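You operate a simulated robot arm through the tools that you are given. There is no shell and no other tool. Be economical: measure what you need, move in short steps, check, and stop when the job is done.

Carry out the task below with a simulated robot arm. There is one attempt and no reset: what you move stays moved.

TASK
Tint the mixing cup to the bark card and stir it even.
Fine: under the spout, pump as the card says, then out on to the table; stirrer back in its tub. Set down upright: mixing cup.

It is judged by the outcome, as a careful person would: the job done as asked, and still so three seconds after it is handed in. It fails if anything else is knocked over, pushed out of place, dropped, spilled or broken.

THE ROBOT
A 6-joint arm with a two-finger parallel gripper, fixed in place. Base frame: the origin is at the foot of the arm, x ahead of it, y to its left, z up; the work surface is at about z = 0. Units: mm, rad, N and s.
With the tool pointing down near the work surface it reaches from about 140 to 580 mm from the base axis. Its first joint turns from -1.152 to 1.152 rad. Payload 2.1 kg.
Tool frame: the origin (TCP) lies between the finger pads and is the grasp point; the fingertips stand 30 mm ahead of it; z points along the fingers, y is the line along which they close. The gripper opens to 94 mm. The fingers are 28 mm wide and 10 mm thick; the gripper's body (50 by 96 mm) begins 55 mm behind the TCP.
Orientation is told as [roll, pitch, yaw] about the base's x, y, z axes, in that order, counted from this pose: with the fingers straight down and closing along the base's y, the tool's x points along the base's -x, its y along +y and its z along -z.

THE INTERFACE
- The arm moves only by the tool step_arm. Its arguments are lists of equal length, an entry for each row: "translation": the shift along the tool's x, y, z in units of 30 mm (1.0 is 30 mm), a list of three; "delta_rot": the turn, a rotation vector about the tool's x, y, z in units of 4 degrees (1.0 is 4 degrees), a list of three; "claw": the closure in counts, from 0 (fully open) to 255 (shut). In form: {"translation": [[dx, dy, dz], ...], "delta_rot": [[ax, ay, az], ...], "claw": [claw, ...]}. A call has 1 to 12 rows; each row shifts and turns the commanded pose from where the row before left it, along the tool's axes as they then stand. A call with a number of a shift or a turn outside -1 to 1 is refused whole. Rows are played at 5 a second. More than 50 mm and 0.15 rad between two rows, or a gripper value outside its range, and nothing of the call is played. Where a pose cannot be reached the arm comes as near as it can. A force on the tool above 70 N (or 10 N above the force at the start of the call, whichever is more), or a blocked arm, ends the call early, and 0.2 s more pass. The fingers move at their own pace (about 72 mm/s each) and stop on an object; they squeeze with about 32 N. The grip force told is the motor's: it shows also when the fingers shut on nothing. Time passes only in rows, and 0.2 s behind the last, so rows that do not move let the fingers close. It gives the time, the measured TCP pose, the force on the tool (base axes), the opening and the grip force at its end, in the units of the frame above (readings bear some noise), with the torque about the TCP (base axes, N m) and any sound that the robot's microphone picked up.
- Cameras (640 x 400 px; columns grow to the right, rows downward): "scene" is fixed at [79.9, -395.7, 489.5]; the picture's right is [0.48, -0.88, 0.00], its down [-0.45, -0.24, -0.86] and it looks along [0.75, 0.41, -0.52] (base axes); focal length 217 px, centre (320, 200). "wrist" rides on the gripper at [76, 14, -102] in the tool frame; the picture's right is [-0.18, 0.98, 0.00], its down [-0.75, -0.14, -0.64] and it looks along [-0.63, -0.12, 0.77] (tool axes); focal length 243 px, centre (320, 200). There is no depth. A picture from a camera that has moved, and an enlarged one, comes with that camera's place and axes in the base frame and with its lens.
- capture(camera): a new picture of that camera. It takes no simulated time.
- close_up(camera, box): a new picture of the part [left, top, right, bottom] of that camera's present view, enlarged. It takes no simulated time.
- sign_off(): hands the job in; it is judged then, once.

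Go step by step. Nothing tells you positions but the pictures and the camera data: compare them with the known pose of the tool, close in by small moves and look again before you grip or let go. The budget is 120 turns and 84 pictures, counting those below and the enlarged ones. Unless the task says otherwise, let go and move clear before handing in, and close with one line.

The tools are called after "Emit:" as a command line: name --argument value ..., lists and objects as JSON in quotes. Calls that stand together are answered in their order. step_arm: Moves the arm, as the interface text tells. Its arguments: {"type":"object","properties":{"translation":{"type":"array","items":{"type":"array","items":{"type":"number"}}},"delta_rot":{"type":"array","items":{"type":"array","items":{"type":"number"}}},"claw":{"type":"array","items":{"type":"number"}}},"required":["translation","delta_rot","claw"]} The other tools are called the same way: capture (camera) takes a picture; close_up (camera, box) takes an enlarged picture of a part of a camera's view; sign_off () hands the job in.

At the start:

```text
time: 0.0
eef_pos: [239.8, -199.2, 389.7]
ee_rot: [0.0, 0.0, 0.0]
force: [0.5, -0.5, 0.5]
torque: [-0.01, 0.04, 0.06]
gripper_width: 93.8
finger_force: 0.1
```

scene: 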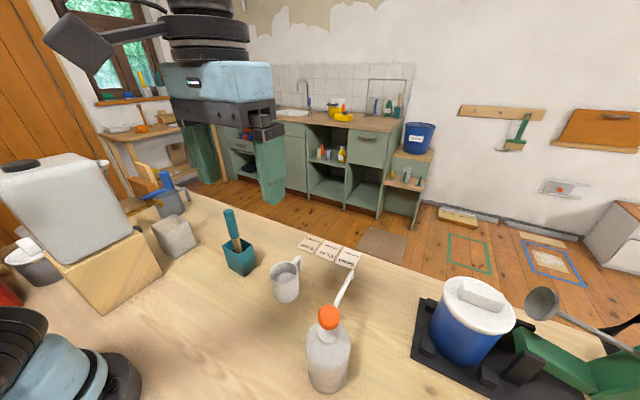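
wrist: 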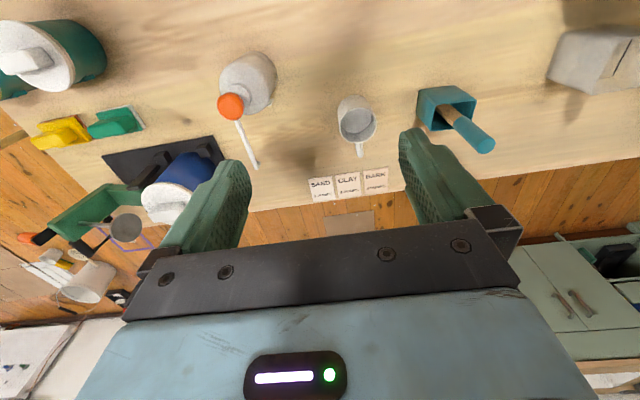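

I see a pump bottle with an orange head and a white spout, a mixing cup (mug with handle), a tub with a stirrer, and three cards. I'll read the cards and look closer at the objects.

Emit:
close_up --camera "wrist" --box '[290, 150, 410, 225]'

Emit:
close_up --camera "scene" --box '[200, 190, 440, 400]'

Emit:
close_up --camera "wrist" --box '[200, 40, 520, 240]'

```text
5.33 times, centred on (350, 188) of wrist
camera zoom: at [162.5, -186.2, 494.2], right [0.18, 0.98, 0.0], down [0.75, -0.14, 0.64], along [0.63, -0.12, -0.77], focal length 1294 px, centre (160, 267)
```

zoom: 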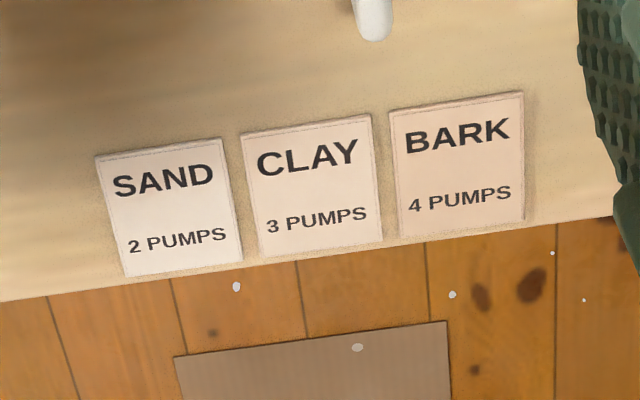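

```text
1.90 times, centred on (320, 295) of scene
camera zoom: at [79.9, -395.7, 489.5], right [0.48, -0.88, 0.0], down [-0.45, -0.24, -0.86], along [0.75, 0.41, -0.52], focal length 413 px, centre (320, 19)
```

zoom: 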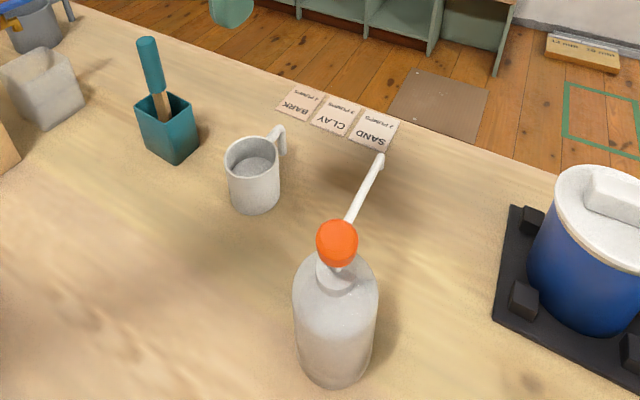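

```text
2.00 times, centred on (360, 140) of wrist
camera zoom: at [162.5, -186.2, 494.2], right [0.18, 0.98, 0.0], down [0.75, -0.14, 0.64], along [0.63, -0.12, -0.77], focal length 485 px, centre (240, 320)
```

zoom: 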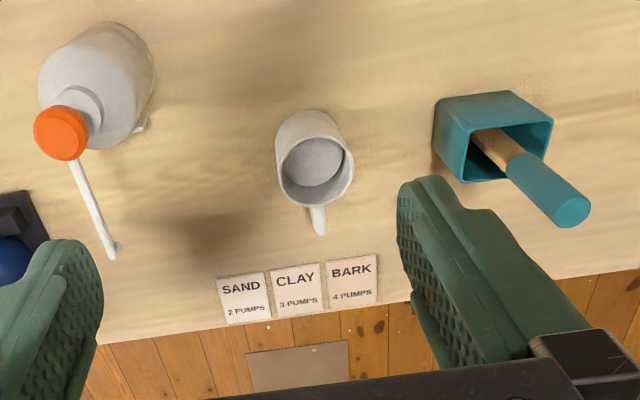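

The bark card says 4 pumps. From both views I put the cup at about (344,-154) with its rim at z≈79 and its handle toward +x. The pump knob is at about (247,-318,178), and the spout tip is at about (340,-318,175). I plan to carry the cup by its handle with the tool yawed 180° so the wrist camera stays clear of the spout, so I turn first.

Emit:
step_arm --translation '[[0, 0, 0], [0, 0, 0], [0, 0, 0], [0, 0, 0], [0, 0, 0], [0, 0, 0], [0, 0, 0], [0, 0, 0], [0, 0, 0], [0, 0, 0], [0, 0, 0], [0, 0, 0]]' --delta_rot '[[0, 0, 1], [0, 0, 1], [0, 0, 1], [0, 0, 1], [0, 0, 1], [0, 0, 1], [0, 0, 1], [0, 0, 1], [0, 0, 1], [0, 0, 1], [0, 0, 1], [0, 0, 1]]' --claw '[0, 0, 0, 0, 0, 0, 0, 0, 0, 0, 0, 0]'

Emit:
step_arm --translation '[[0, 0, 0], [0, 0, 0], [0, 0, 0], [0, 0, 0], [0, 0, 0], [0, 0, 0], [0, 0, 0], [0, 0, 0], [0, 0, 0], [0, 0, 0], [0, 0, 0], [0, 0, 0]]' --delta_rot '[[0, 0, 1], [0, 0, 1], [0, 0, 1], [0, 0, 1], [0, 0, 1], [0, 0, 1], [0, 0, 1], [0, 0, 1], [0, 0, 1], [0, 0, 1], [0, 0, 1], [0, 0, 1]]' --claw '[0, 0, 0, 0, 0, 0, 0, 0, 0, 0, 0, 0]'

```text
time: 2.6
eef_pos: [239.0, -200.2, 390.6]
ee_rot: [0.0, 0.001, -0.84]
force: [-0.5, -0.2, -0.2]
torque: [0.02, -0.02, -0.02]
gripper_width: 93.8
finger_force: 0.0
```

```text
time: 5.2
eef_pos: [240.6, -200.8, 390.4]
ee_rot: [0.001, 0.0, -1.678]
force: [0.1, 0.3, -0.2]
torque: [-0.02, -0.01, 0.0]
gripper_width: 94.0
finger_force: 0.1
```

Yaw is at -96° with no trouble, so I continue to 180°.

Emit:
step_arm --translation '[[0, 0, 0], [0, 0, 0], [0, 0, 0], [0, 0, 0], [0, 0, 0], [0, 0, 0], [0, 0, 0], [0, 0, 0], [0, 0, 0], [0, 0, 0], [0, 0, 0], [0, 0, 0]]' --delta_rot '[[0, 0, 1], [0, 0, 1], [0, 0, 1], [0, 0, 1], [0, 0, 1], [0, 0, 1], [0, 0, 1], [0, 0, 1], [0, 0, 1], [0, 0, 1], [0, 0, 1], [0, 0, 1]]' --claw '[0, 0, 0, 0, 0, 0, 0, 0, 0, 0, 0, 0]'

Emit:
step_arm --translation '[[0, 0, 0], [0, 0, 0], [0, 0, 0], [0, 0, 0], [0, 0, 0], [0, 0, 0], [0, 0, 0], [0, 0, 0], [0, 0, 0], [0, 0, 0]]' --delta_rot '[[0, 0, 1], [0, 0, 1], [0, 0, 1], [0, 0, 1], [0, 0, 1], [0, 0, 1], [0, 0, 1], [0, 0, 1], [0, 0, 1], [0, 0, 0]]' --claw '[0, 0, 0, 0, 0, 0, 0, 0, 0, 0]'

```text
time: 7.8
eef_pos: [239.9, -200.7, 390.7]
ee_rot: [0.001, 0.0, -2.514]
force: [0.8, -0.4, 0.8]
torque: [0.03, 0.04, -0.02]
gripper_width: 94.1
finger_force: 0.1
```

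```text
time: 10.0
eef_pos: [239.6, -200.0, 391.2]
ee_rot: [0.001, 0.001, 3.14]
force: [0.1, -0.5, 0.9]
torque: [0.03, 0.02, -0.03]
gripper_width: 93.9
finger_force: 0.0
```

Now yaw is 180°, so tool x = +X, y = -Y, z = -Z. I move above the handle and look.

Emit:
step_arm --translation '[[0.889, -0.278, 0.778], [0.889, -0.278, 0.778], [0.889, -0.278, 0.778], [0.889, -0.278, 0.778], [0.889, -0.278, 0.778], [0.889, -0.278, 0.778], [0, 0, 0]]' --delta_rot '[[0, 0, 0], [0, 0, 0], [0, 0, 0], [0, 0, 0], [0, 0, 0], [0, 0, 0], [0, 0, 0]]' --claw '[0, 0, 0, 0, 0, 0, 0]'

Emit:
capture --camera "wrist"

Emit:
capture --camera "scene"

```text
time: 11.6
eef_pos: [402.3, -149.5, 250.4]
ee_rot: [0.0, 0.0, 3.143]
force: [-0.2, -0.2, -0.1]
torque: [-0.02, 0.03, -0.03]
gripper_width: 94.0
finger_force: 0.1
```

```text
78 pictures are left
camera wrist: at [477.1, -164.6, 353.7], right [-0.18, -0.98, 0.0], down [-0.75, 0.14, 0.64], along [-0.63, 0.12, -0.77], focal length 243 px, centre (320, 200)
```

wrist: 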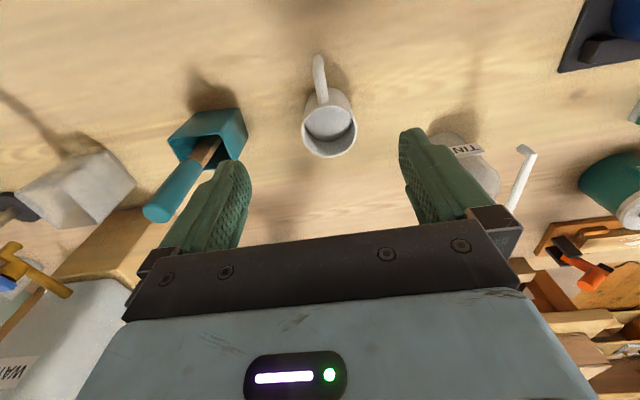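

```text
77 pictures are left
```

scene: 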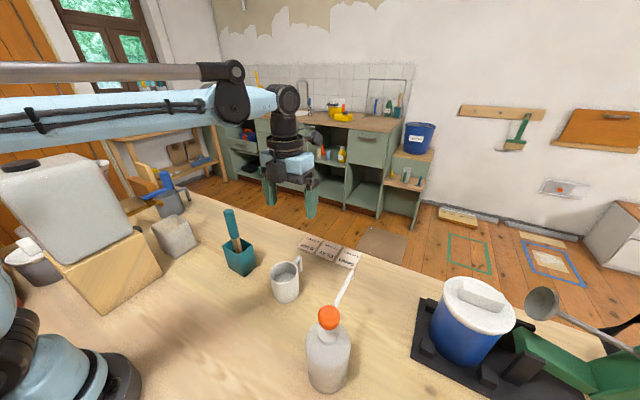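

I zoom on the cup for the handle geometry and its direction.

Emit:
close_up --camera "wrist" --box '[260, 40, 400, 170]'

Emit:
close_up --camera "scene" --box '[240, 230, 370, 320]'

```text
3.08 times, centred on (330, 105) of wrist
camera zoom: at [477.1, -164.6, 353.7], right [-0.18, -0.98, 0.0], down [-0.75, 0.14, 0.64], along [-0.63, 0.12, -0.77], focal length 746 px, centre (289, 492)
```

zoom: 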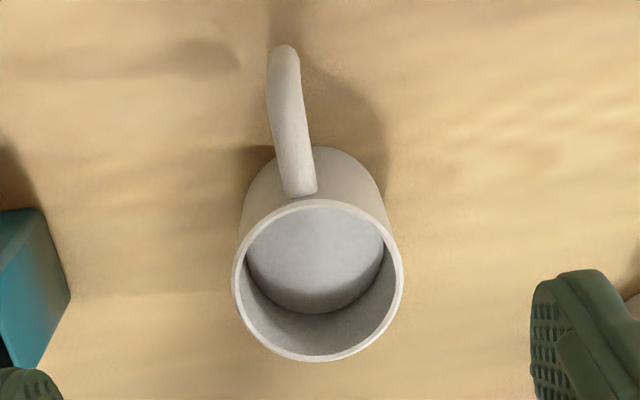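

```text
4.44 times, centred on (305, 275) of scene
camera zoom: at [79.9, -395.7, 489.5], right [0.48, -0.88, 0.0], down [-0.45, -0.24, -0.86], along [0.75, 0.41, -0.52], focal length 963 px, centre (387, -133)
```

zoom: 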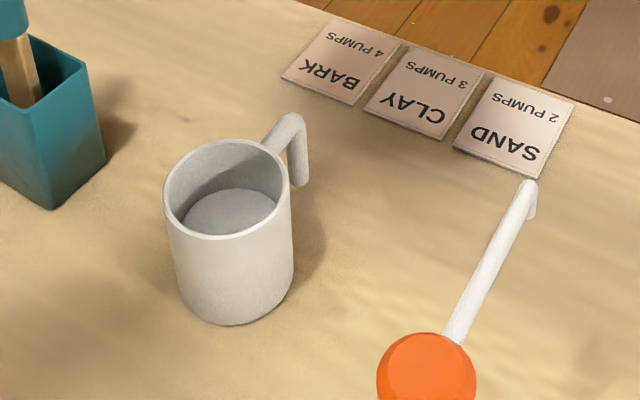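

The cup is centred near (350,-152) with its rim at z≈66, and the handle runs along +x to about x≈420. I descend partway over the handle and look again.

Emit:
step_arm --translation '[[0.37, 0.08, 0.87], [0, 0, 0.87], [0, 0, 0.87], [0, 0, 0.87], [0, 0, 0.85], [0, 0, 0]]' --delta_rot '[[0, 0, 0], [0, 0, 0], [0, 0, 0], [0, 0, 0], [0, 0, 0], [0, 0, 0]]' --claw '[0, 0, 0, 0, 0, 0]'

Emit:
capture --camera "wrist"

Emit:
close_up --camera "scene" --box '[240, 180, 400, 320]'

```text
time: 13.0
eef_pos: [411.0, -153.8, 122.1]
ee_rot: [0.0, 0.001, 3.141]
force: [0.7, 0.4, 0.0]
torque: [0.01, 0.03, -0.02]
gripper_width: 93.9
finger_force: 0.0
```

```text
74 pictures are left
camera wrist: at [486.2, -167.9, 224.1], right [-0.18, -0.98, 0.0], down [-0.75, 0.14, 0.64], along [-0.63, 0.12, -0.77], focal length 243 px, centre (320, 200)
```

wrist: 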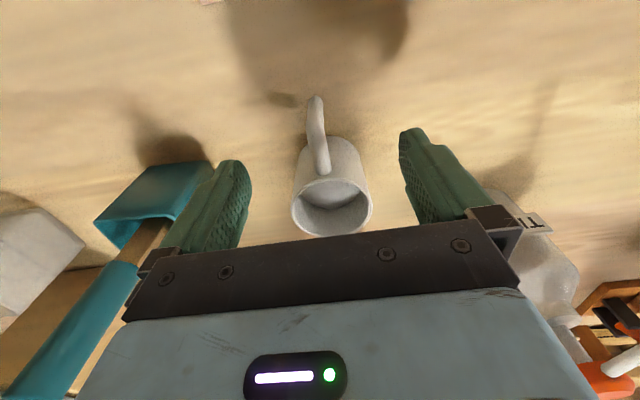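

```text
2.86 times, centred on (320, 250) of scene
camera zoom: at [79.9, -395.7, 489.5], right [0.48, -0.88, 0.0], down [-0.45, -0.24, -0.86], along [0.75, 0.41, -0.52], focal length 619 px, centre (320, 57)
```

zoom: 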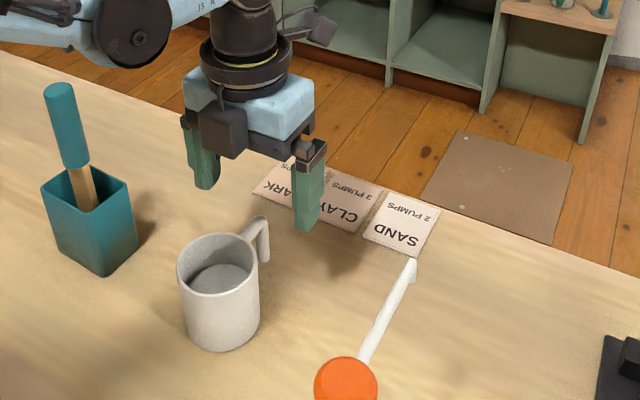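

The handle sits between the fingers in the view. I descend to z≈40, a few mm further out, then close.

Emit:
step_arm --translation '[[0.1, 0, 0.7], [0, 0, 0.7], [0, 0, 0.7], [0, 0, 0.6], [0, 0, 0]]' --delta_rot '[[0, 0, 0], [0, 0, 0], [0, 0, 0], [0, 0, 0], [0, 0, 0]]' --claw '[0, 0, 0, 0, 0]'

Emit:
capture --camera "wrist"

Emit:
close_up --camera "scene" --box '[240, 180, 400, 320]'

```text
time: 14.2
eef_pos: [414.3, -152.5, 39.1]
ee_rot: [-0.001, 0.0, 3.142]
force: [0.5, 0.9, 0.6]
torque: [0.0, -0.01, -0.03]
gripper_width: 94.1
finger_force: 0.0
```

```text
72 pictures are left
camera wrist: at [489.7, -167.5, 142.9], right [-0.18, -0.98, 0.0], down [-0.75, 0.14, 0.64], along [-0.63, 0.12, -0.77], focal length 243 px, centre (320, 200)
```

wrist: 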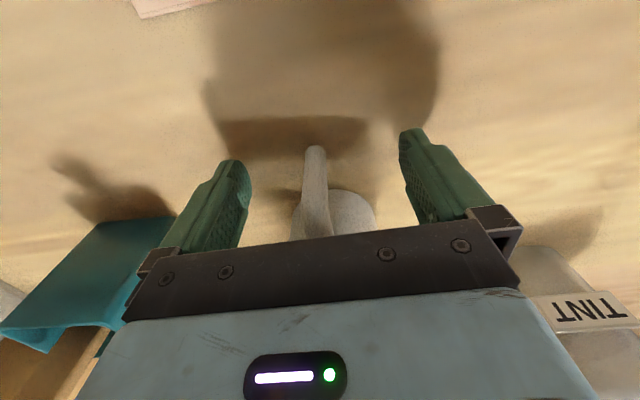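

```text
2.86 times, centred on (320, 250) of scene
camera zoom: at [79.9, -395.7, 489.5], right [0.48, -0.88, 0.0], down [-0.45, -0.24, -0.86], along [0.75, 0.41, -0.52], focal length 619 px, centre (320, 57)
```

zoom: 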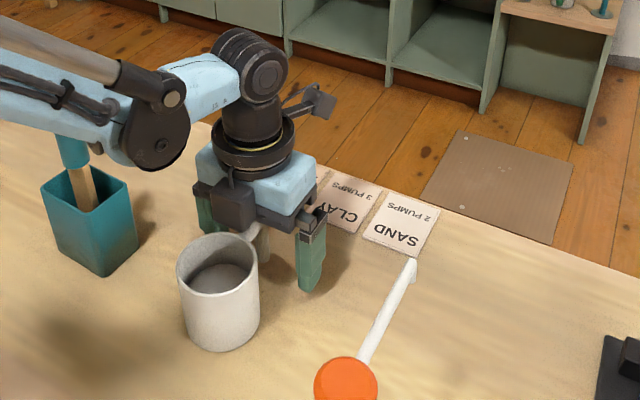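

The handle is between the fingers. Before gripping I check the black box on the gripper's -x side and the spout tip, because clearance between them matters under the spout.

Emit:
close_up --camera "scene" --box '[270, 190, 350, 250]'

Emit:
close_up --camera "scene" --box '[300, 240, 380, 400]'

```text
6.67 times, centred on (310, 220) of scene
camera zoom: at [79.9, -395.7, 489.5], right [0.48, -0.88, 0.0], down [-0.45, -0.24, -0.86], along [0.75, 0.41, -0.52], focal length 1445 px, centre (387, 67)
```

zoom: 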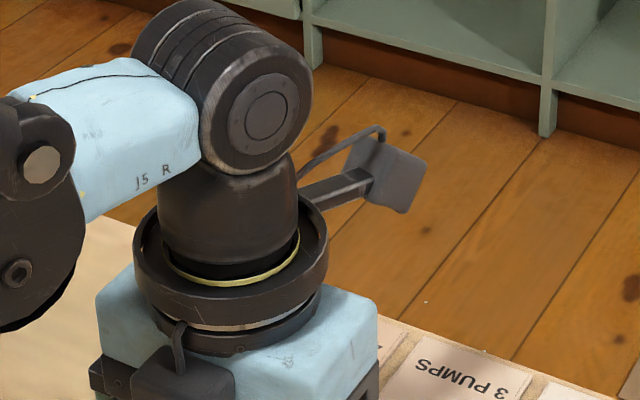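

```text
2.50 times, centred on (340, 320) of scene
camera zoom: at [79.9, -395.7, 489.5], right [0.48, -0.88, 0.0], down [-0.45, -0.24, -0.86], along [0.75, 0.41, -0.52], focal length 542 px, centre (270, -100)
```

zoom: 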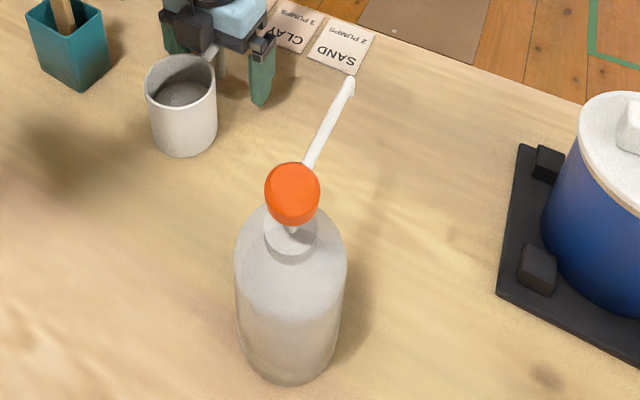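

Clearance is enough, as the box sits below the spout and more than 25 mm further out. I grip the handle.

Emit:
step_arm --translation '[[0, 0, 0], [0, 0, 0], [0, 0, 0], [0, 0, 0], [0, 0, 0], [0, 0, 0]]' --delta_rot '[[0, 0, 0], [0, 0, 0], [0, 0, 0], [0, 0, 0], [0, 0, 0], [0, 0, 0]]' --claw '[150, 180, 255, 255, 255, 255]'

Emit:
close_up --camera "scene" --box '[240, 180, 400, 320]'

```text
time: 15.6
eef_pos: [415.1, -152.2, 40.3]
ee_rot: [0.0, 0.002, 3.141]
force: [0.7, -1.0, 0.3]
torque: [0.01, 0.01, 0.01]
gripper_width: 16.4
finger_force: 32.7
```

```text
2.86 times, centred on (320, 250) of scene
camera zoom: at [79.9, -395.7, 489.5], right [0.48, -0.88, 0.0], down [-0.45, -0.24, -0.86], along [0.75, 0.41, -0.52], focal length 619 px, centre (320, 57)
```

zoom: 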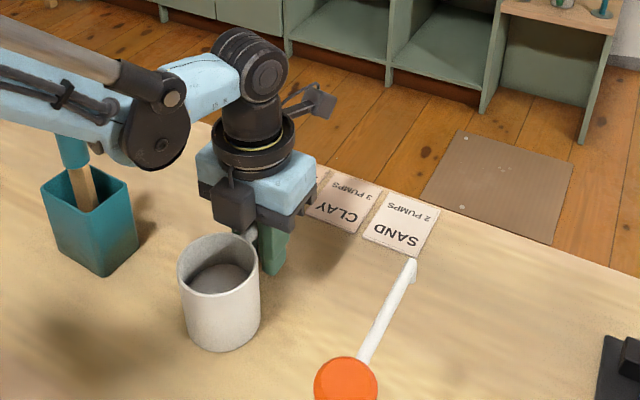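

The handle is held at 16 mm width. I lift 10 mm and check that it stays level.

Emit:
step_arm --translation '[[0, 0, -0.17], [0, 0, -0.17], [0, 0, 0]]' --delta_rot '[[0, 0, 0], [0, 0, 0], [0, 0, 0]]' --claw '[255, 255, 255]'

Emit:
close_up --camera "scene" --box '[240, 180, 400, 320]'

```text
time: 16.4
eef_pos: [414.7, -153.3, 50.6]
ee_rot: [0.0, 0.001, 3.139]
force: [1.1, 0.1, 0.6]
torque: [0.1, 0.01, -0.07]
gripper_width: 16.6
finger_force: 32.0
```

```text
2.86 times, centred on (320, 250) of scene
camera zoom: at [79.9, -395.7, 489.5], right [0.48, -0.88, 0.0], down [-0.45, -0.24, -0.86], along [0.75, 0.41, -0.52], focal length 619 px, centre (320, 57)
```

zoom: 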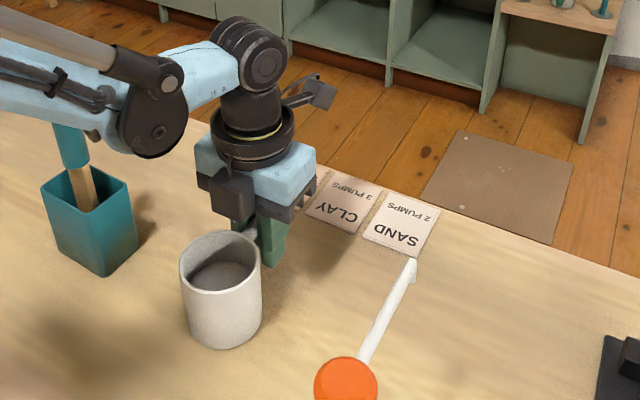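

The cup rose less than the tool did, so I check whether it is drooping.

Emit:
close_up --camera "scene" --box '[265, 245, 325, 310]'

Emit:
capture --camera "wrist"

```text
6.15 times, centred on (295, 278) of scene
camera zoom: at [79.9, -395.7, 489.5], right [0.48, -0.88, 0.0], down [-0.45, -0.24, -0.86], along [0.75, 0.41, -0.52], focal length 1334 px, centre (474, -277)
```

zoom: 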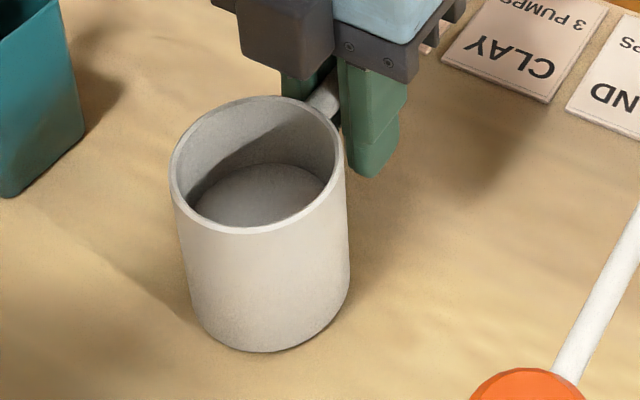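

```text
65 pictures are left
camera wrist: at [489.6, -167.4, 153.8], right [-0.18, -0.98, 0.0], down [-0.75, 0.14, 0.64], along [-0.63, 0.12, -0.77], focal length 243 px, centre (320, 200)
```

wrist: 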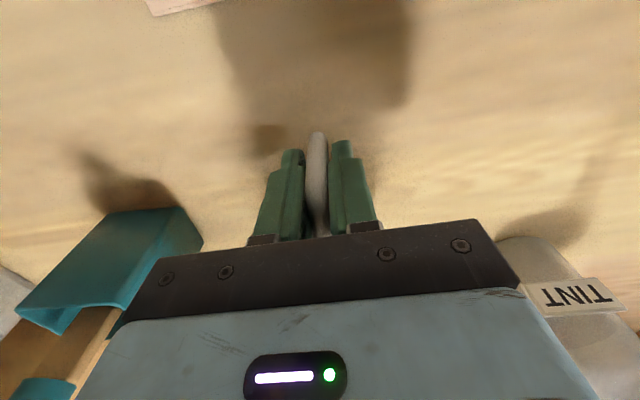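

The cup droops a little at the far side, so I set it flat again and slide it along the table instead of carrying it.

Emit:
step_arm --translation '[[0, 0, 0.1], [0, 0, 0.1], [0, 0, 0.13], [0, 0, 0]]' --delta_rot '[[0, 0, 0], [0, 0, 0], [0, 0, 0], [0, 0, 0]]' --claw '[255, 255, 255, 255]'

Emit:
close_up --camera "scene" --box '[240, 180, 400, 320]'

```text
time: 17.4
eef_pos: [415.6, -153.0, 41.4]
ee_rot: [0.0, 0.003, -3.14]
force: [8.2, 0.9, 27.3]
torque: [-0.04, 0.44, -0.05]
gripper_width: 16.8
finger_force: 32.6
```

```text
2.86 times, centred on (320, 250) of scene
camera zoom: at [79.8, -395.7, 489.5], right [0.48, -0.88, 0.0], down [-0.45, -0.24, -0.86], along [0.75, 0.41, -0.52], focal length 619 px, centre (320, 57)
```

zoom: 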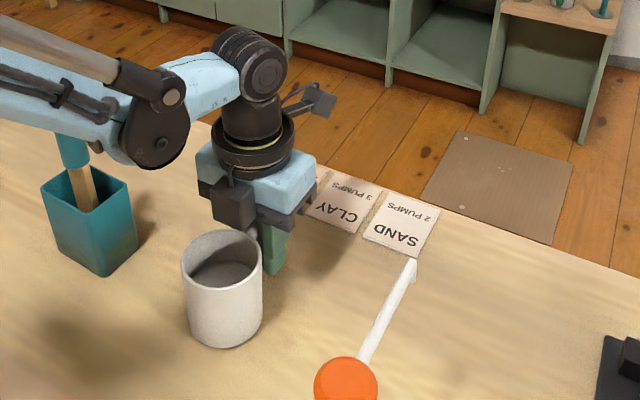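

It is pressing on the table while still slightly cocked. I open to let it settle flat, then regrip.

Emit:
step_arm --translation '[[0, 0, 0], [0, 0, 0], [0, 0, 0], [0, 0, 0], [0, 0, 0], [0, 0, 0], [0, 0, 0], [0, 0, 0]]' --delta_rot '[[0, 0, 0], [0, 0, 0], [0, 0, 0], [0, 0, 0], [0, 0, 0], [0, 0, 0], [0, 0, 0], [0, 0, 0]]' --claw '[200, 190, 190, 190, 190, 255, 255, 255]'

Emit:
close_up --camera "scene" --box '[240, 180, 400, 320]'

```text
time: 19.2
eef_pos: [414.5, -154.0, 40.0]
ee_rot: [-0.001, 0.0, 3.141]
force: [0.8, -0.6, -0.4]
torque: [0.04, -0.03, -0.05]
gripper_width: 16.7
finger_force: 31.9
```

```text
2.86 times, centred on (320, 250) of scene
camera zoom: at [79.9, -395.7, 489.5], right [0.48, -0.88, 0.0], down [-0.45, -0.24, -0.86], along [0.75, 0.41, -0.52], focal length 619 px, centre (320, 57)
```

zoom: 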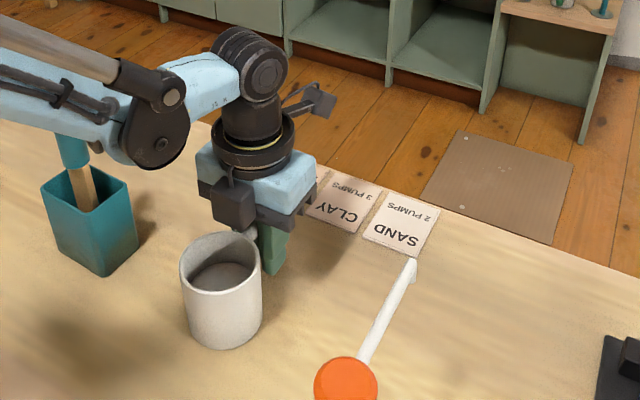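

Flat and unloaded now. I slide gently toward -y, stopping short to look.

Emit:
step_arm --translation '[[0, 0.2, 0], [0, 0.3, 0], [0, 0.35, 0], [0, 0.35, 0], [0, 0.35, 0], [0, 0.35, 0], [0, 0.35, 0], [0, 0.35, 0], [0, 0.35, 0], [0, 0.3, 0], [0, 0.2, 0], [0, 0, 0]]' --delta_rot '[[0, 0, 0], [0, 0, 0], [0, 0, 0], [0, 0, 0], [0, 0, 0], [0, 0, 0], [0, 0, 0], [0, 0, 0], [0, 0, 0], [0, 0, 0], [0, 0, 0], [0, 0, 0]]' --claw '[255, 255, 255, 255, 255, 255, 255, 255, 255, 255, 255, 255]'

Emit:
close_up --camera "scene" --box '[240, 180, 400, 320]'

```text
time: 21.8
eef_pos: [414.5, -256.8, 39.1]
ee_rot: [-0.001, 0.0, 3.142]
force: [0.7, 3.7, 9.0]
torque: [-0.08, 0.31, -0.19]
gripper_width: 16.5
finger_force: 31.6
```

```text
2.86 times, centred on (320, 250) of scene
camera zoom: at [79.9, -395.7, 489.5], right [0.48, -0.88, 0.0], down [-0.45, -0.24, -0.86], along [0.75, 0.41, -0.52], focal length 619 px, centre (320, 57)
```

zoom: 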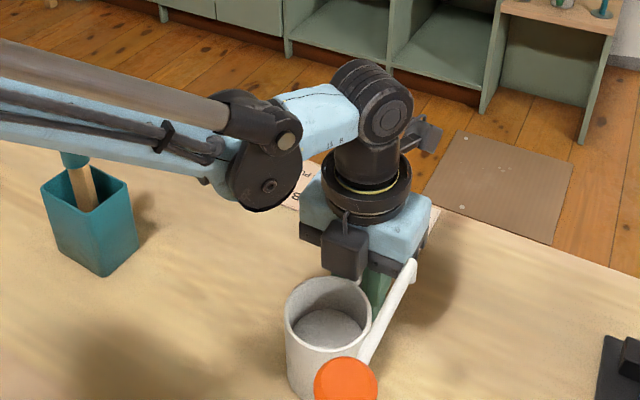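

Sliding works. I keep x so the gripper stays clear of the spout tip and go 40 mm more with a slight lift to unload the table.

Emit:
step_arm --translation '[[0, 0.2, -0.02], [0, 0.3, 0], [0, 0.3, 0], [0, 0.3, 0], [0, 0.23, 0], [0, 0, 0]]' --delta_rot '[[0, 0, 0], [0, 0, 0], [0, 0, 0], [0, 0, 0], [0, 0, 0], [0, 0, 0]]' --claw '[255, 255, 255, 255, 255, 255]'

Emit:
close_up --camera "scene" --box '[260, 180, 420, 320]'

```text
time: 23.2
eef_pos: [413.5, -297.6, 41.1]
ee_rot: [-0.001, 0.0, 3.141]
force: [-0.2, 0.2, 0.1]
torque: [0.0, -0.11, 0.06]
gripper_width: 16.3
finger_force: 32.2
```

```text
2.86 times, centred on (340, 250) of scene
camera zoom: at [79.9, -395.7, 489.5], right [0.48, -0.88, 0.0], down [-0.45, -0.24, -0.86], along [0.75, 0.41, -0.52], focal length 619 px, centre (263, 57)
```

zoom: 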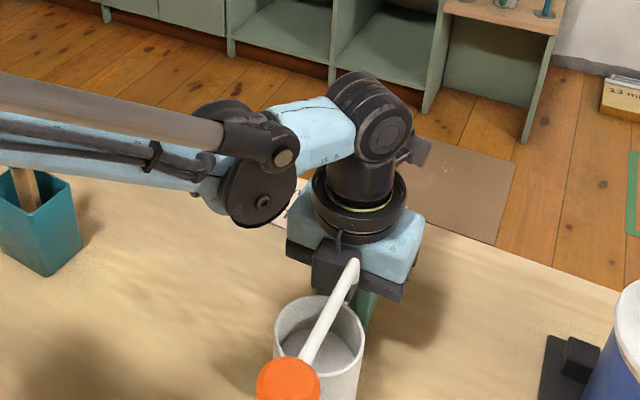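

The spout tip is unmoved and about 20–25 mm further in -y than the cup centre. I take a wrist view to fix the relation.

Emit:
capture --camera "wrist"

```text
60 pictures are left
camera wrist: at [489.2, -311.5, 144.7], right [-0.18, -0.98, 0.0], down [-0.75, 0.14, 0.64], along [-0.63, 0.12, -0.77], focal length 243 px, centre (320, 200)
```

wrist: 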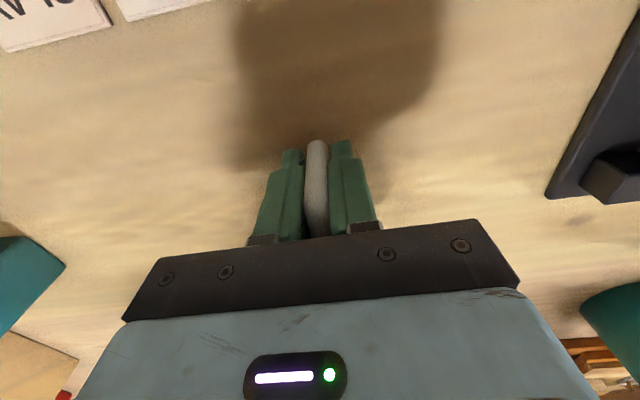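

I slide 20 mm further in -y and 5 mm in -x.

Emit:
step_arm --translation '[[-0.03, 0.2, 0], [-0.07, 0.25, 0], [-0.07, 0.2, 0], [0, 0, 0]]' --delta_rot '[[0, 0, 0], [0, 0, 0], [0, 0, 0], [0, 0, 0]]' --claw '[255, 255, 255, 255]'

Emit:
close_up --camera "scene" --box '[290, 220, 390, 320]'

```text
time: 24.2
eef_pos: [409.9, -316.6, 40.5]
ee_rot: [-0.001, -0.002, 3.141]
force: [-1.0, 0.2, 0.6]
torque: [0.0, -0.12, -0.03]
gripper_width: 16.6
finger_force: 31.6
```

```text
4.00 times, centred on (340, 270) of scene
camera zoom: at [79.9, -395.7, 489.5], right [0.48, -0.88, 0.0], down [-0.45, -0.24, -0.86], along [0.75, 0.41, -0.52], focal length 867 px, centre (240, -80)
```

zoom: 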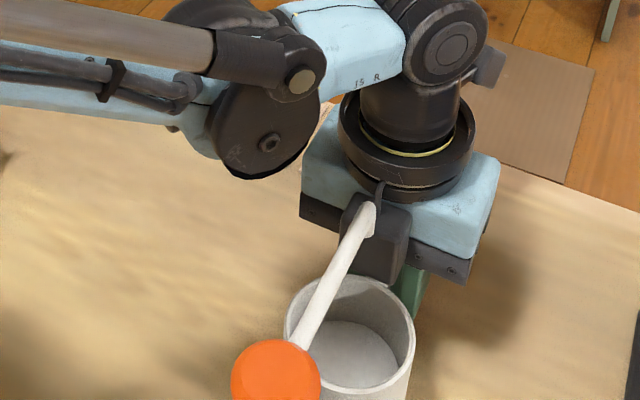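

The spout tip overlies the cup. I release, back out along +x and up, and check alignment from new wrist views.

Emit:
step_arm --translation '[[0, 0, 0], [0, 0, 0], [0, 0, 0], [0.5, 0, 0], [0.7, 0, 0], [0.3, 0, -0.7], [0, 0, -1], [0, 0, -1], [0, 0, -1], [0, 0, -1], [0, 0, -1], [0, 0, 0]]' --delta_rot '[[0, 0, 0], [0, 0, 0], [0, 0, 0], [0, 0, 0], [0, 0, 0], [0, 0, 0], [0, 0, 0], [0, 0, 0], [0, 0, 0], [0, 0, 0], [0, 0, 0], [0, 0, 0]]' --claw '[180, 130, 130, 130, 130, 130, 130, 130, 130, 130, 130, 130]'

Emit:
capture --camera "wrist"

Emit:
close_up --camera "scene" --box '[290, 220, 390, 320]'

```text
time: 26.8
eef_pos: [454.5, -315.8, 212.5]
ee_rot: [0.001, -0.002, 3.141]
force: [-0.4, 0.5, -0.2]
torque: [-0.02, -0.04, -0.02]
gripper_width: 46.3
finger_force: 0.1
```

```text
58 pictures are left
camera wrist: at [529.3, -329.9, 315.5], right [-0.18, -0.98, 0.0], down [-0.75, 0.14, 0.64], along [-0.63, 0.12, -0.77], focal length 243 px, centre (320, 200)
```

wrist: 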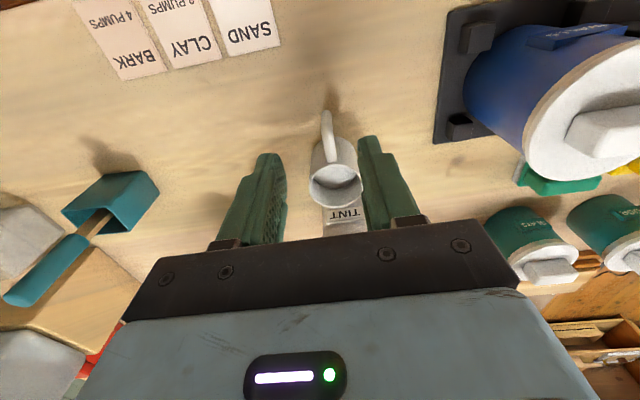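

```text
4.00 times, centred on (340, 270) of scene
camera zoom: at [79.9, -395.7, 489.5], right [0.48, -0.88, 0.0], down [-0.45, -0.24, -0.86], along [0.75, 0.41, -0.52], focal length 867 px, centre (240, -80)
```

zoom: 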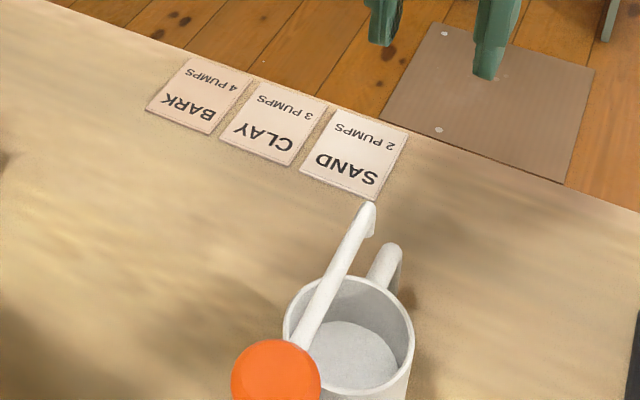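

I rise and shift back so the wrist camera sees both the cup and spout from above.

Emit:
step_arm --translation '[[0, 0, -1], [0, 0, -1], [0, 0, -1], [-0.8, 0, -1], [-0.8, 0, -0.6], [0, 0, 0]]' --delta_rot '[[0, 0, 0], [0, 0, 0], [0, 0, 0], [0, 0, 0], [0, 0, 0], [0, 0, 0]]' --claw '[130, 130, 130, 130, 130, 130]'

Emit:
capture --camera "wrist"

```text
time: 28.2
eef_pos: [382.1, -298.0, 323.9]
ee_rot: [0.002, 0.0, 3.142]
force: [-0.3, -0.7, 0.6]
torque: [0.0, 0.0, -0.02]
gripper_width: 46.0
finger_force: 0.0
out of reach, approached as far as the arm can: row 1, 2, 3
```

```text
56 pictures are left
camera wrist: at [457.7, -314.2, 426.7], right [-0.18, -0.98, 0.0], down [-0.75, 0.14, 0.64], along [-0.63, 0.12, -0.77], focal length 243 px, centre (320, 200)
```

wrist: 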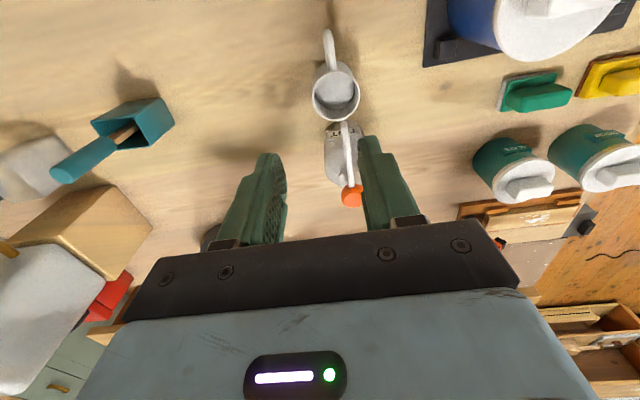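

The cup sits under the spout tip in this view, offset only a few mm. The pump knob is at about (250,-317). I close the fingers and move above it.

Emit:
step_arm --translation '[[-0.8, 0.12, 0.3], [-0.8, 0.12, 0.4], [-0.8, 0.13, 0.4], [-0.8, 0.13, 0.4], [-0.8, 0.13, 0.4], [-0.4, 0, 0.23], [0, 0, 0]]' --delta_rot '[[0, 0, 0], [0, 0, 0], [0, 0, 0], [0, 0, 0], [0, 0, 0], [0, 0, 0], [0, 0, 0]]' --claw '[255, 255, 255, 255, 255, 255, 255]'

Emit:
close_up --camera "scene" --box '[240, 160, 440, 400]'

Emit:
capture --camera "wrist"

```text
time: 29.8
eef_pos: [251.2, -317.7, 259.5]
ee_rot: [0.0, 0.0, 3.142]
force: [0.1, 0.6, -0.6]
torque: [0.01, 0.02, 0.0]
gripper_width: 0.1
finger_force: 32.2
```

```text
1.67 times, centred on (340, 280) of scene
camera zoom: at [79.9, -395.7, 489.5], right [0.48, -0.88, 0.0], down [-0.45, -0.24, -0.86], along [0.75, 0.41, -0.52], focal length 361 px, centre (287, 67)
```

zoom: 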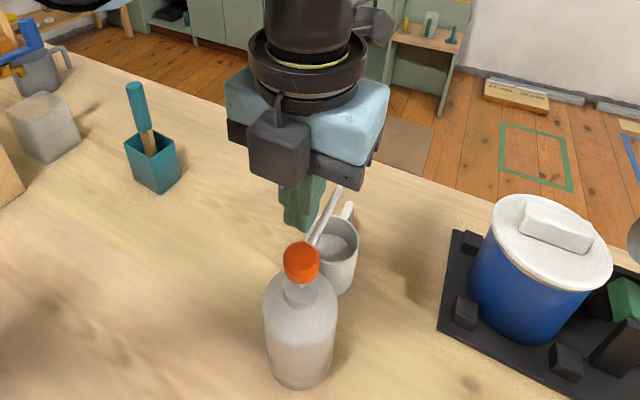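

```text
54 pictures are left
camera wrist: at [325.7, -333.2, 363.6], right [-0.18, -0.98, 0.0], down [-0.75, 0.14, 0.64], along [-0.63, 0.12, -0.77], focal length 243 px, centre (320, 200)
```

wrist: 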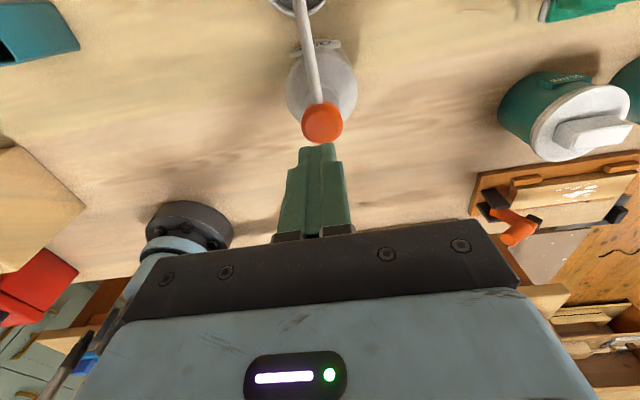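

The fingertips are right above the knob. I descend to just above it and check.

Emit:
step_arm --translation '[[0, 0, 0.5], [0, 0, 0.5], [0, 0, 0]]' --delta_rot '[[0, 0, 0], [0, 0, 0], [0, 0, 0]]' --claw '[255, 255, 255]'

Emit:
close_up --camera "scene" --box '[280, 220, 380, 340]'

Emit:
close_up --camera "wrist" --box '[240, 40, 400, 240]'

```text
time: 30.6
eef_pos: [250.2, -319.0, 230.5]
ee_rot: [-0.001, 0.0, 3.141]
force: [-0.8, -0.2, 0.1]
torque: [-0.01, 0.0, -0.02]
gripper_width: 0.2
finger_force: 31.6
```

```text
3.33 times, centred on (330, 280) of scene
camera zoom: at [79.9, -395.7, 489.5], right [0.48, -0.88, 0.0], down [-0.45, -0.24, -0.86], along [0.75, 0.41, -0.52], focal length 722 px, centre (287, -67)
```

zoom: 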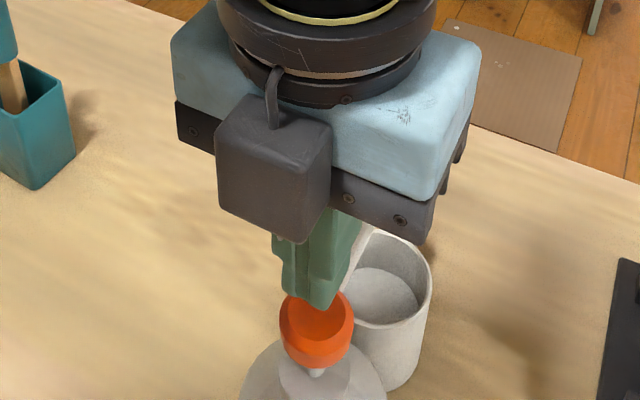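

```text
2.00 times, centred on (320, 140) of wrist
camera zoom: at [326.1, -333.5, 334.2], right [-0.18, -0.98, 0.0], down [-0.75, 0.14, 0.64], along [-0.63, 0.12, -0.77], focal length 485 px, centre (320, 320)
```

zoom: 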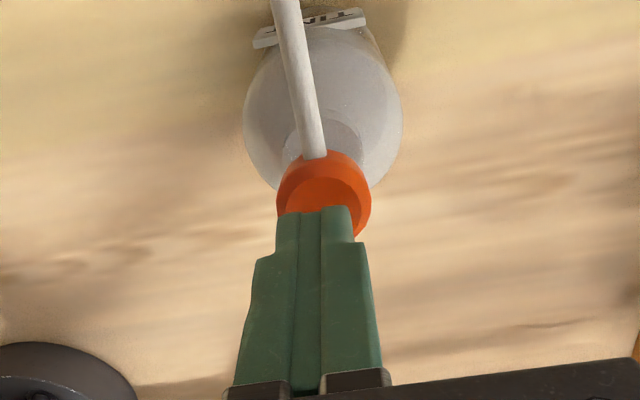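

The knob is centred about 3–4 mm further in +x. I adjust and lower slowly to find contact.

Emit:
step_arm --translation '[[0.12, 0.05, 0.1], [0, 0, 0.1], [0, 0, 0.1], [0, 0, 0]]' --delta_rot '[[0, 0, 0], [0, 0, 0], [0, 0, 0], [0, 0, 0]]' --claw '[255, 255, 255, 255]'

Emit:
close_up --camera "scene" --box '[280, 220, 380, 340]'

```text
time: 31.6
eef_pos: [254.7, -320.6, 221.7]
ee_rot: [0.001, -0.001, 3.142]
force: [0.3, -0.6, 0.2]
torque: [-0.04, -0.01, -0.03]
gripper_width: 0.0
finger_force: 31.4
```

```text
3.33 times, centred on (330, 280) of scene
camera zoom: at [79.9, -395.7, 489.5], right [0.48, -0.88, 0.0], down [-0.45, -0.24, -0.86], along [0.75, 0.41, -0.52], focal length 722 px, centre (287, -67)
```

zoom: 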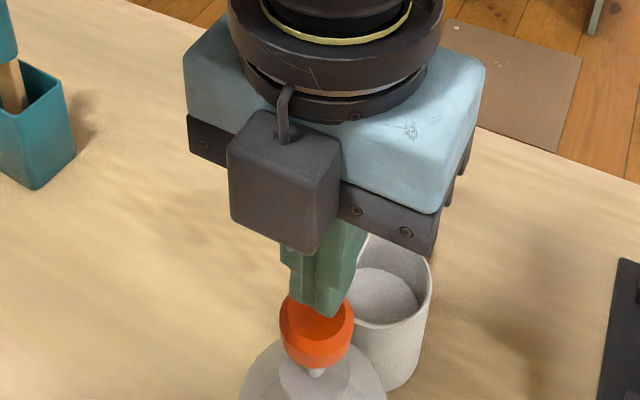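

Still free. I lower in 3 mm rows.

Emit:
step_arm --translation '[[-0.05, 0, 0.1], [0, 0, 0.1], [0, 0, 0.1], [0, 0, 0]]' --delta_rot '[[0, 0, 0], [0, 0, 0], [0, 0, 0], [0, 0, 0]]' --claw '[255, 255, 255, 255]'

```text
time: 32.6
eef_pos: [253.6, -320.5, 212.1]
ee_rot: [-0.002, -0.002, 3.142]
force: [0.2, -0.1, 0.7]
torque: [-0.02, -0.03, -0.02]
gripper_width: 0.0
finger_force: 31.8
```

Emit:
step_arm --translation '[[0, 0, 0.1], [0, 0, 0.1], [0, 0, 0]]' --delta_rot '[[0, 0, 0], [0, 0, 0], [0, 0, 0]]' --claw '[255, 255, 255]'

Emit:
close_up --camera "scene" --box '[280, 220, 380, 340]'

```text
time: 33.4
eef_pos: [253.8, -321.1, 207.1]
ee_rot: [0.001, 0.001, 3.142]
force: [1.1, -0.3, 4.2]
torque: [-0.03, -0.06, -0.03]
gripper_width: 0.1
finger_force: 32.2
```

```text
3.33 times, centred on (330, 280) of scene
camera zoom: at [79.9, -395.7, 489.5], right [0.48, -0.88, 0.0], down [-0.45, -0.24, -0.86], along [0.75, 0.41, -0.52], focal length 722 px, centre (287, -67)
```

zoom: 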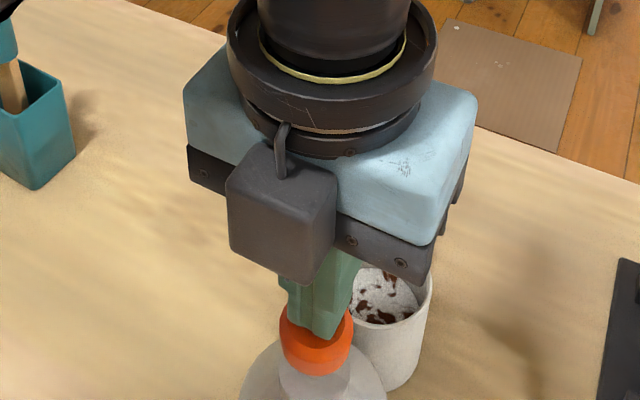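

Contact at about z=208, and brown has already appeared in the cup. I look closely before going further.

Emit:
close_up --camera "scene" --box '[310, 280, 360, 340]'

```text
6.67 times, centred on (335, 310) of scene
camera zoom: at [79.9, -395.7, 489.5], right [0.48, -0.88, 0.0], down [-0.45, -0.24, -0.86], along [0.75, 0.41, -0.52], focal length 1445 px, centre (220, -533)
```

zoom: 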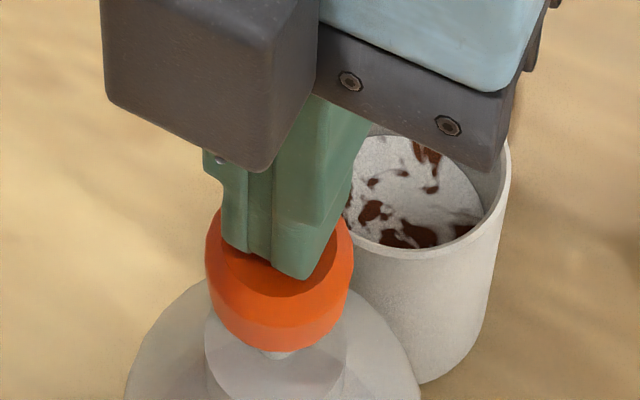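

The stroke has begun, so I finish this same press down to its stop.

Emit:
step_arm --translation '[[0, 0, 0.1], [0, 0, 0.1], [0, 0, 0.1], [0, 0, 0]]' --delta_rot '[[0, 0, 0], [0, 0, 0], [0, 0, 0], [0, 0, 0]]' --claw '[255, 255, 255, 255]'

Emit:
close_up --camera "scene" --box '[310, 280, 360, 340]'

```text
time: 34.4
eef_pos: [253.5, -320.1, 198.4]
ee_rot: [0.0, -0.001, 3.142]
force: [-1.9, 3.7, 8.6]
torque: [0.1, 0.07, -0.01]
gripper_width: 0.0
finger_force: 31.8
```

```text
6.67 times, centred on (335, 310) of scene
camera zoom: at [79.9, -395.7, 489.5], right [0.48, -0.88, 0.0], down [-0.45, -0.24, -0.86], along [0.75, 0.41, -0.52], focal length 1445 px, centre (220, -533)
```

zoom: 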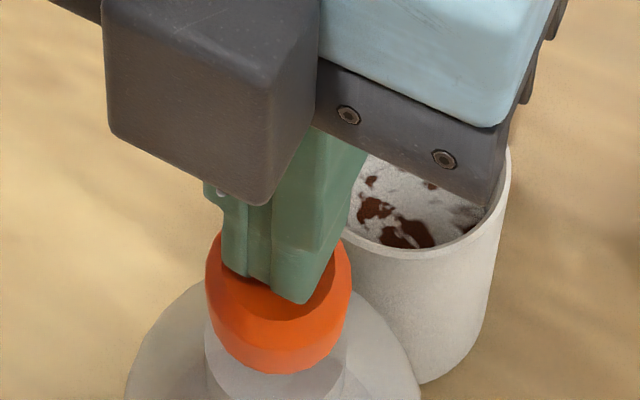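

Pattern in the cup is unchanged and the spring force is 8.6 N. I go further to find the hard stop.

Emit:
step_arm --translation '[[0, 0, 0.1], [0, 0, 0.1], [0, 0, 0]]' --delta_rot '[[0, 0, 0], [0, 0, 0], [0, 0, 0]]' --claw '[255, 255, 255]'

Emit:
close_up --camera "scene" --box '[310, 280, 360, 340]'

```text
time: 35.2
eef_pos: [252.9, -319.8, 193.2]
ee_rot: [0.002, 0.0, 3.141]
force: [-3.5, 4.2, 49.2]
torque: [0.09, 0.17, 0.06]
gripper_width: 0.0
finger_force: 31.9
```

```text
6.67 times, centred on (335, 310) of scene
camera zoom: at [79.8, -395.6, 489.7], right [0.48, -0.88, 0.0], down [-0.45, -0.25, -0.86], along [0.75, 0.41, -0.52], focal length 1445 px, centre (220, -533)
```

zoom: 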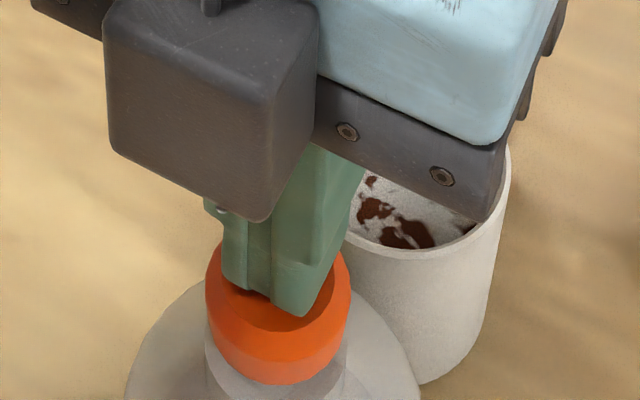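

Hard stop reached at z≈193, so that is one full press. I rise clear to let the knob return and look.

Emit:
step_arm --translation '[[0, 0, -0.2], [0, 0, -0.25], [0, 0, -0.25], [0, 0, -0.25], [0, 0, -0.25], [0, 0, 0], [0, 0, 0]]' --delta_rot '[[0, 0, 0], [0, 0, 0], [0, 0, 0], [0, 0, 0], [0, 0, 0], [0, 0, 0], [0, 0, 0]]' --claw '[255, 255, 255, 255, 255, 255, 255]'

Emit:
close_up --camera "scene" --box '[280, 230, 390, 400]'

```text
time: 36.8
eef_pos: [253.4, -320.1, 227.8]
ee_rot: [0.0, 0.001, 3.143]
force: [-0.5, -0.2, 0.2]
torque: [0.03, 0.0, -0.01]
gripper_width: 0.0
finger_force: 31.8
```

```text
2.35 times, centred on (335, 315) of scene
camera zoom: at [79.9, -395.7, 489.5], right [0.48, -0.88, 0.0], down [-0.45, -0.24, -0.86], along [0.75, 0.41, -0.52], focal length 510 px, centre (285, -71)
```

zoom: 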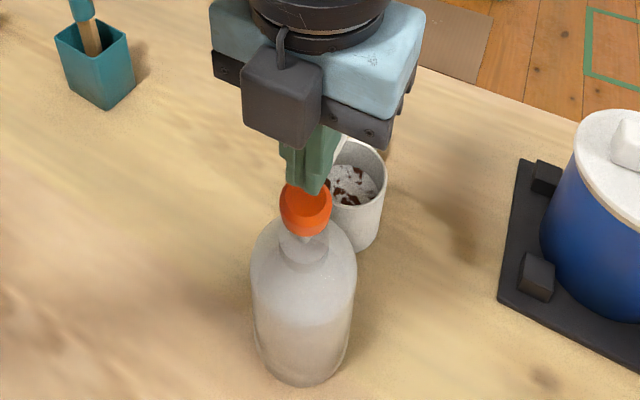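

The knob returned, and the bottle and cup are in place. Second press and release.

Emit:
step_arm --translation '[[0, 0, 0.3], [0, 0, 0.3], [0, 0, 0.2], [0, 0, 0.2], [0, 0, 0.12], [0, 0, 0], [0, 0, -0.3], [0, 0, -0.4], [0, 0, -0.42], [0, 0, 0], [0, 0, 0]]' --delta_rot '[[0, 0, 0], [0, 0, 0], [0, 0, 0], [0, 0, 0], [0, 0, 0], [0, 0, 0], [0, 0, 0], [0, 0, 0], [0, 0, 0], [0, 0, 0], [0, 0, 0]]' --claw '[255, 255, 255, 255, 255, 255, 255, 255, 255, 255, 255]'

Emit:
close_up --camera "scene" --box '[300, 240, 380, 340]'

```text
time: 39.2
eef_pos: [252.8, -319.8, 227.3]
ee_rot: [0.0, 0.0, 3.14]
force: [-0.7, 0.9, 0.2]
torque: [-0.03, 0.01, 0.0]
gripper_width: 0.0
finger_force: 32.3
```

```text
4.00 times, centred on (340, 290) of scene
camera zoom: at [79.9, -395.7, 489.5], right [0.48, -0.88, 0.0], down [-0.45, -0.24, -0.86], along [0.75, 0.41, -0.52], focal length 867 px, centre (240, -160)
```

zoom: 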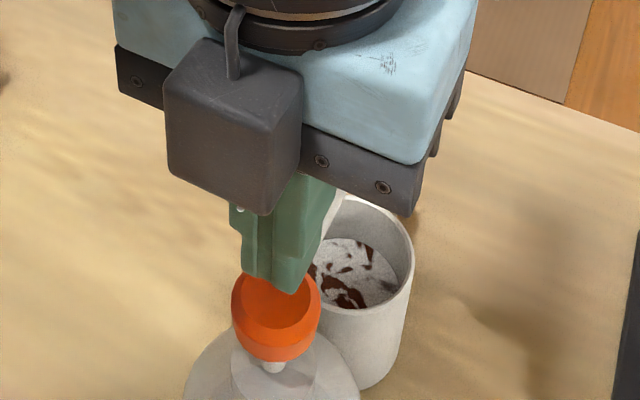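

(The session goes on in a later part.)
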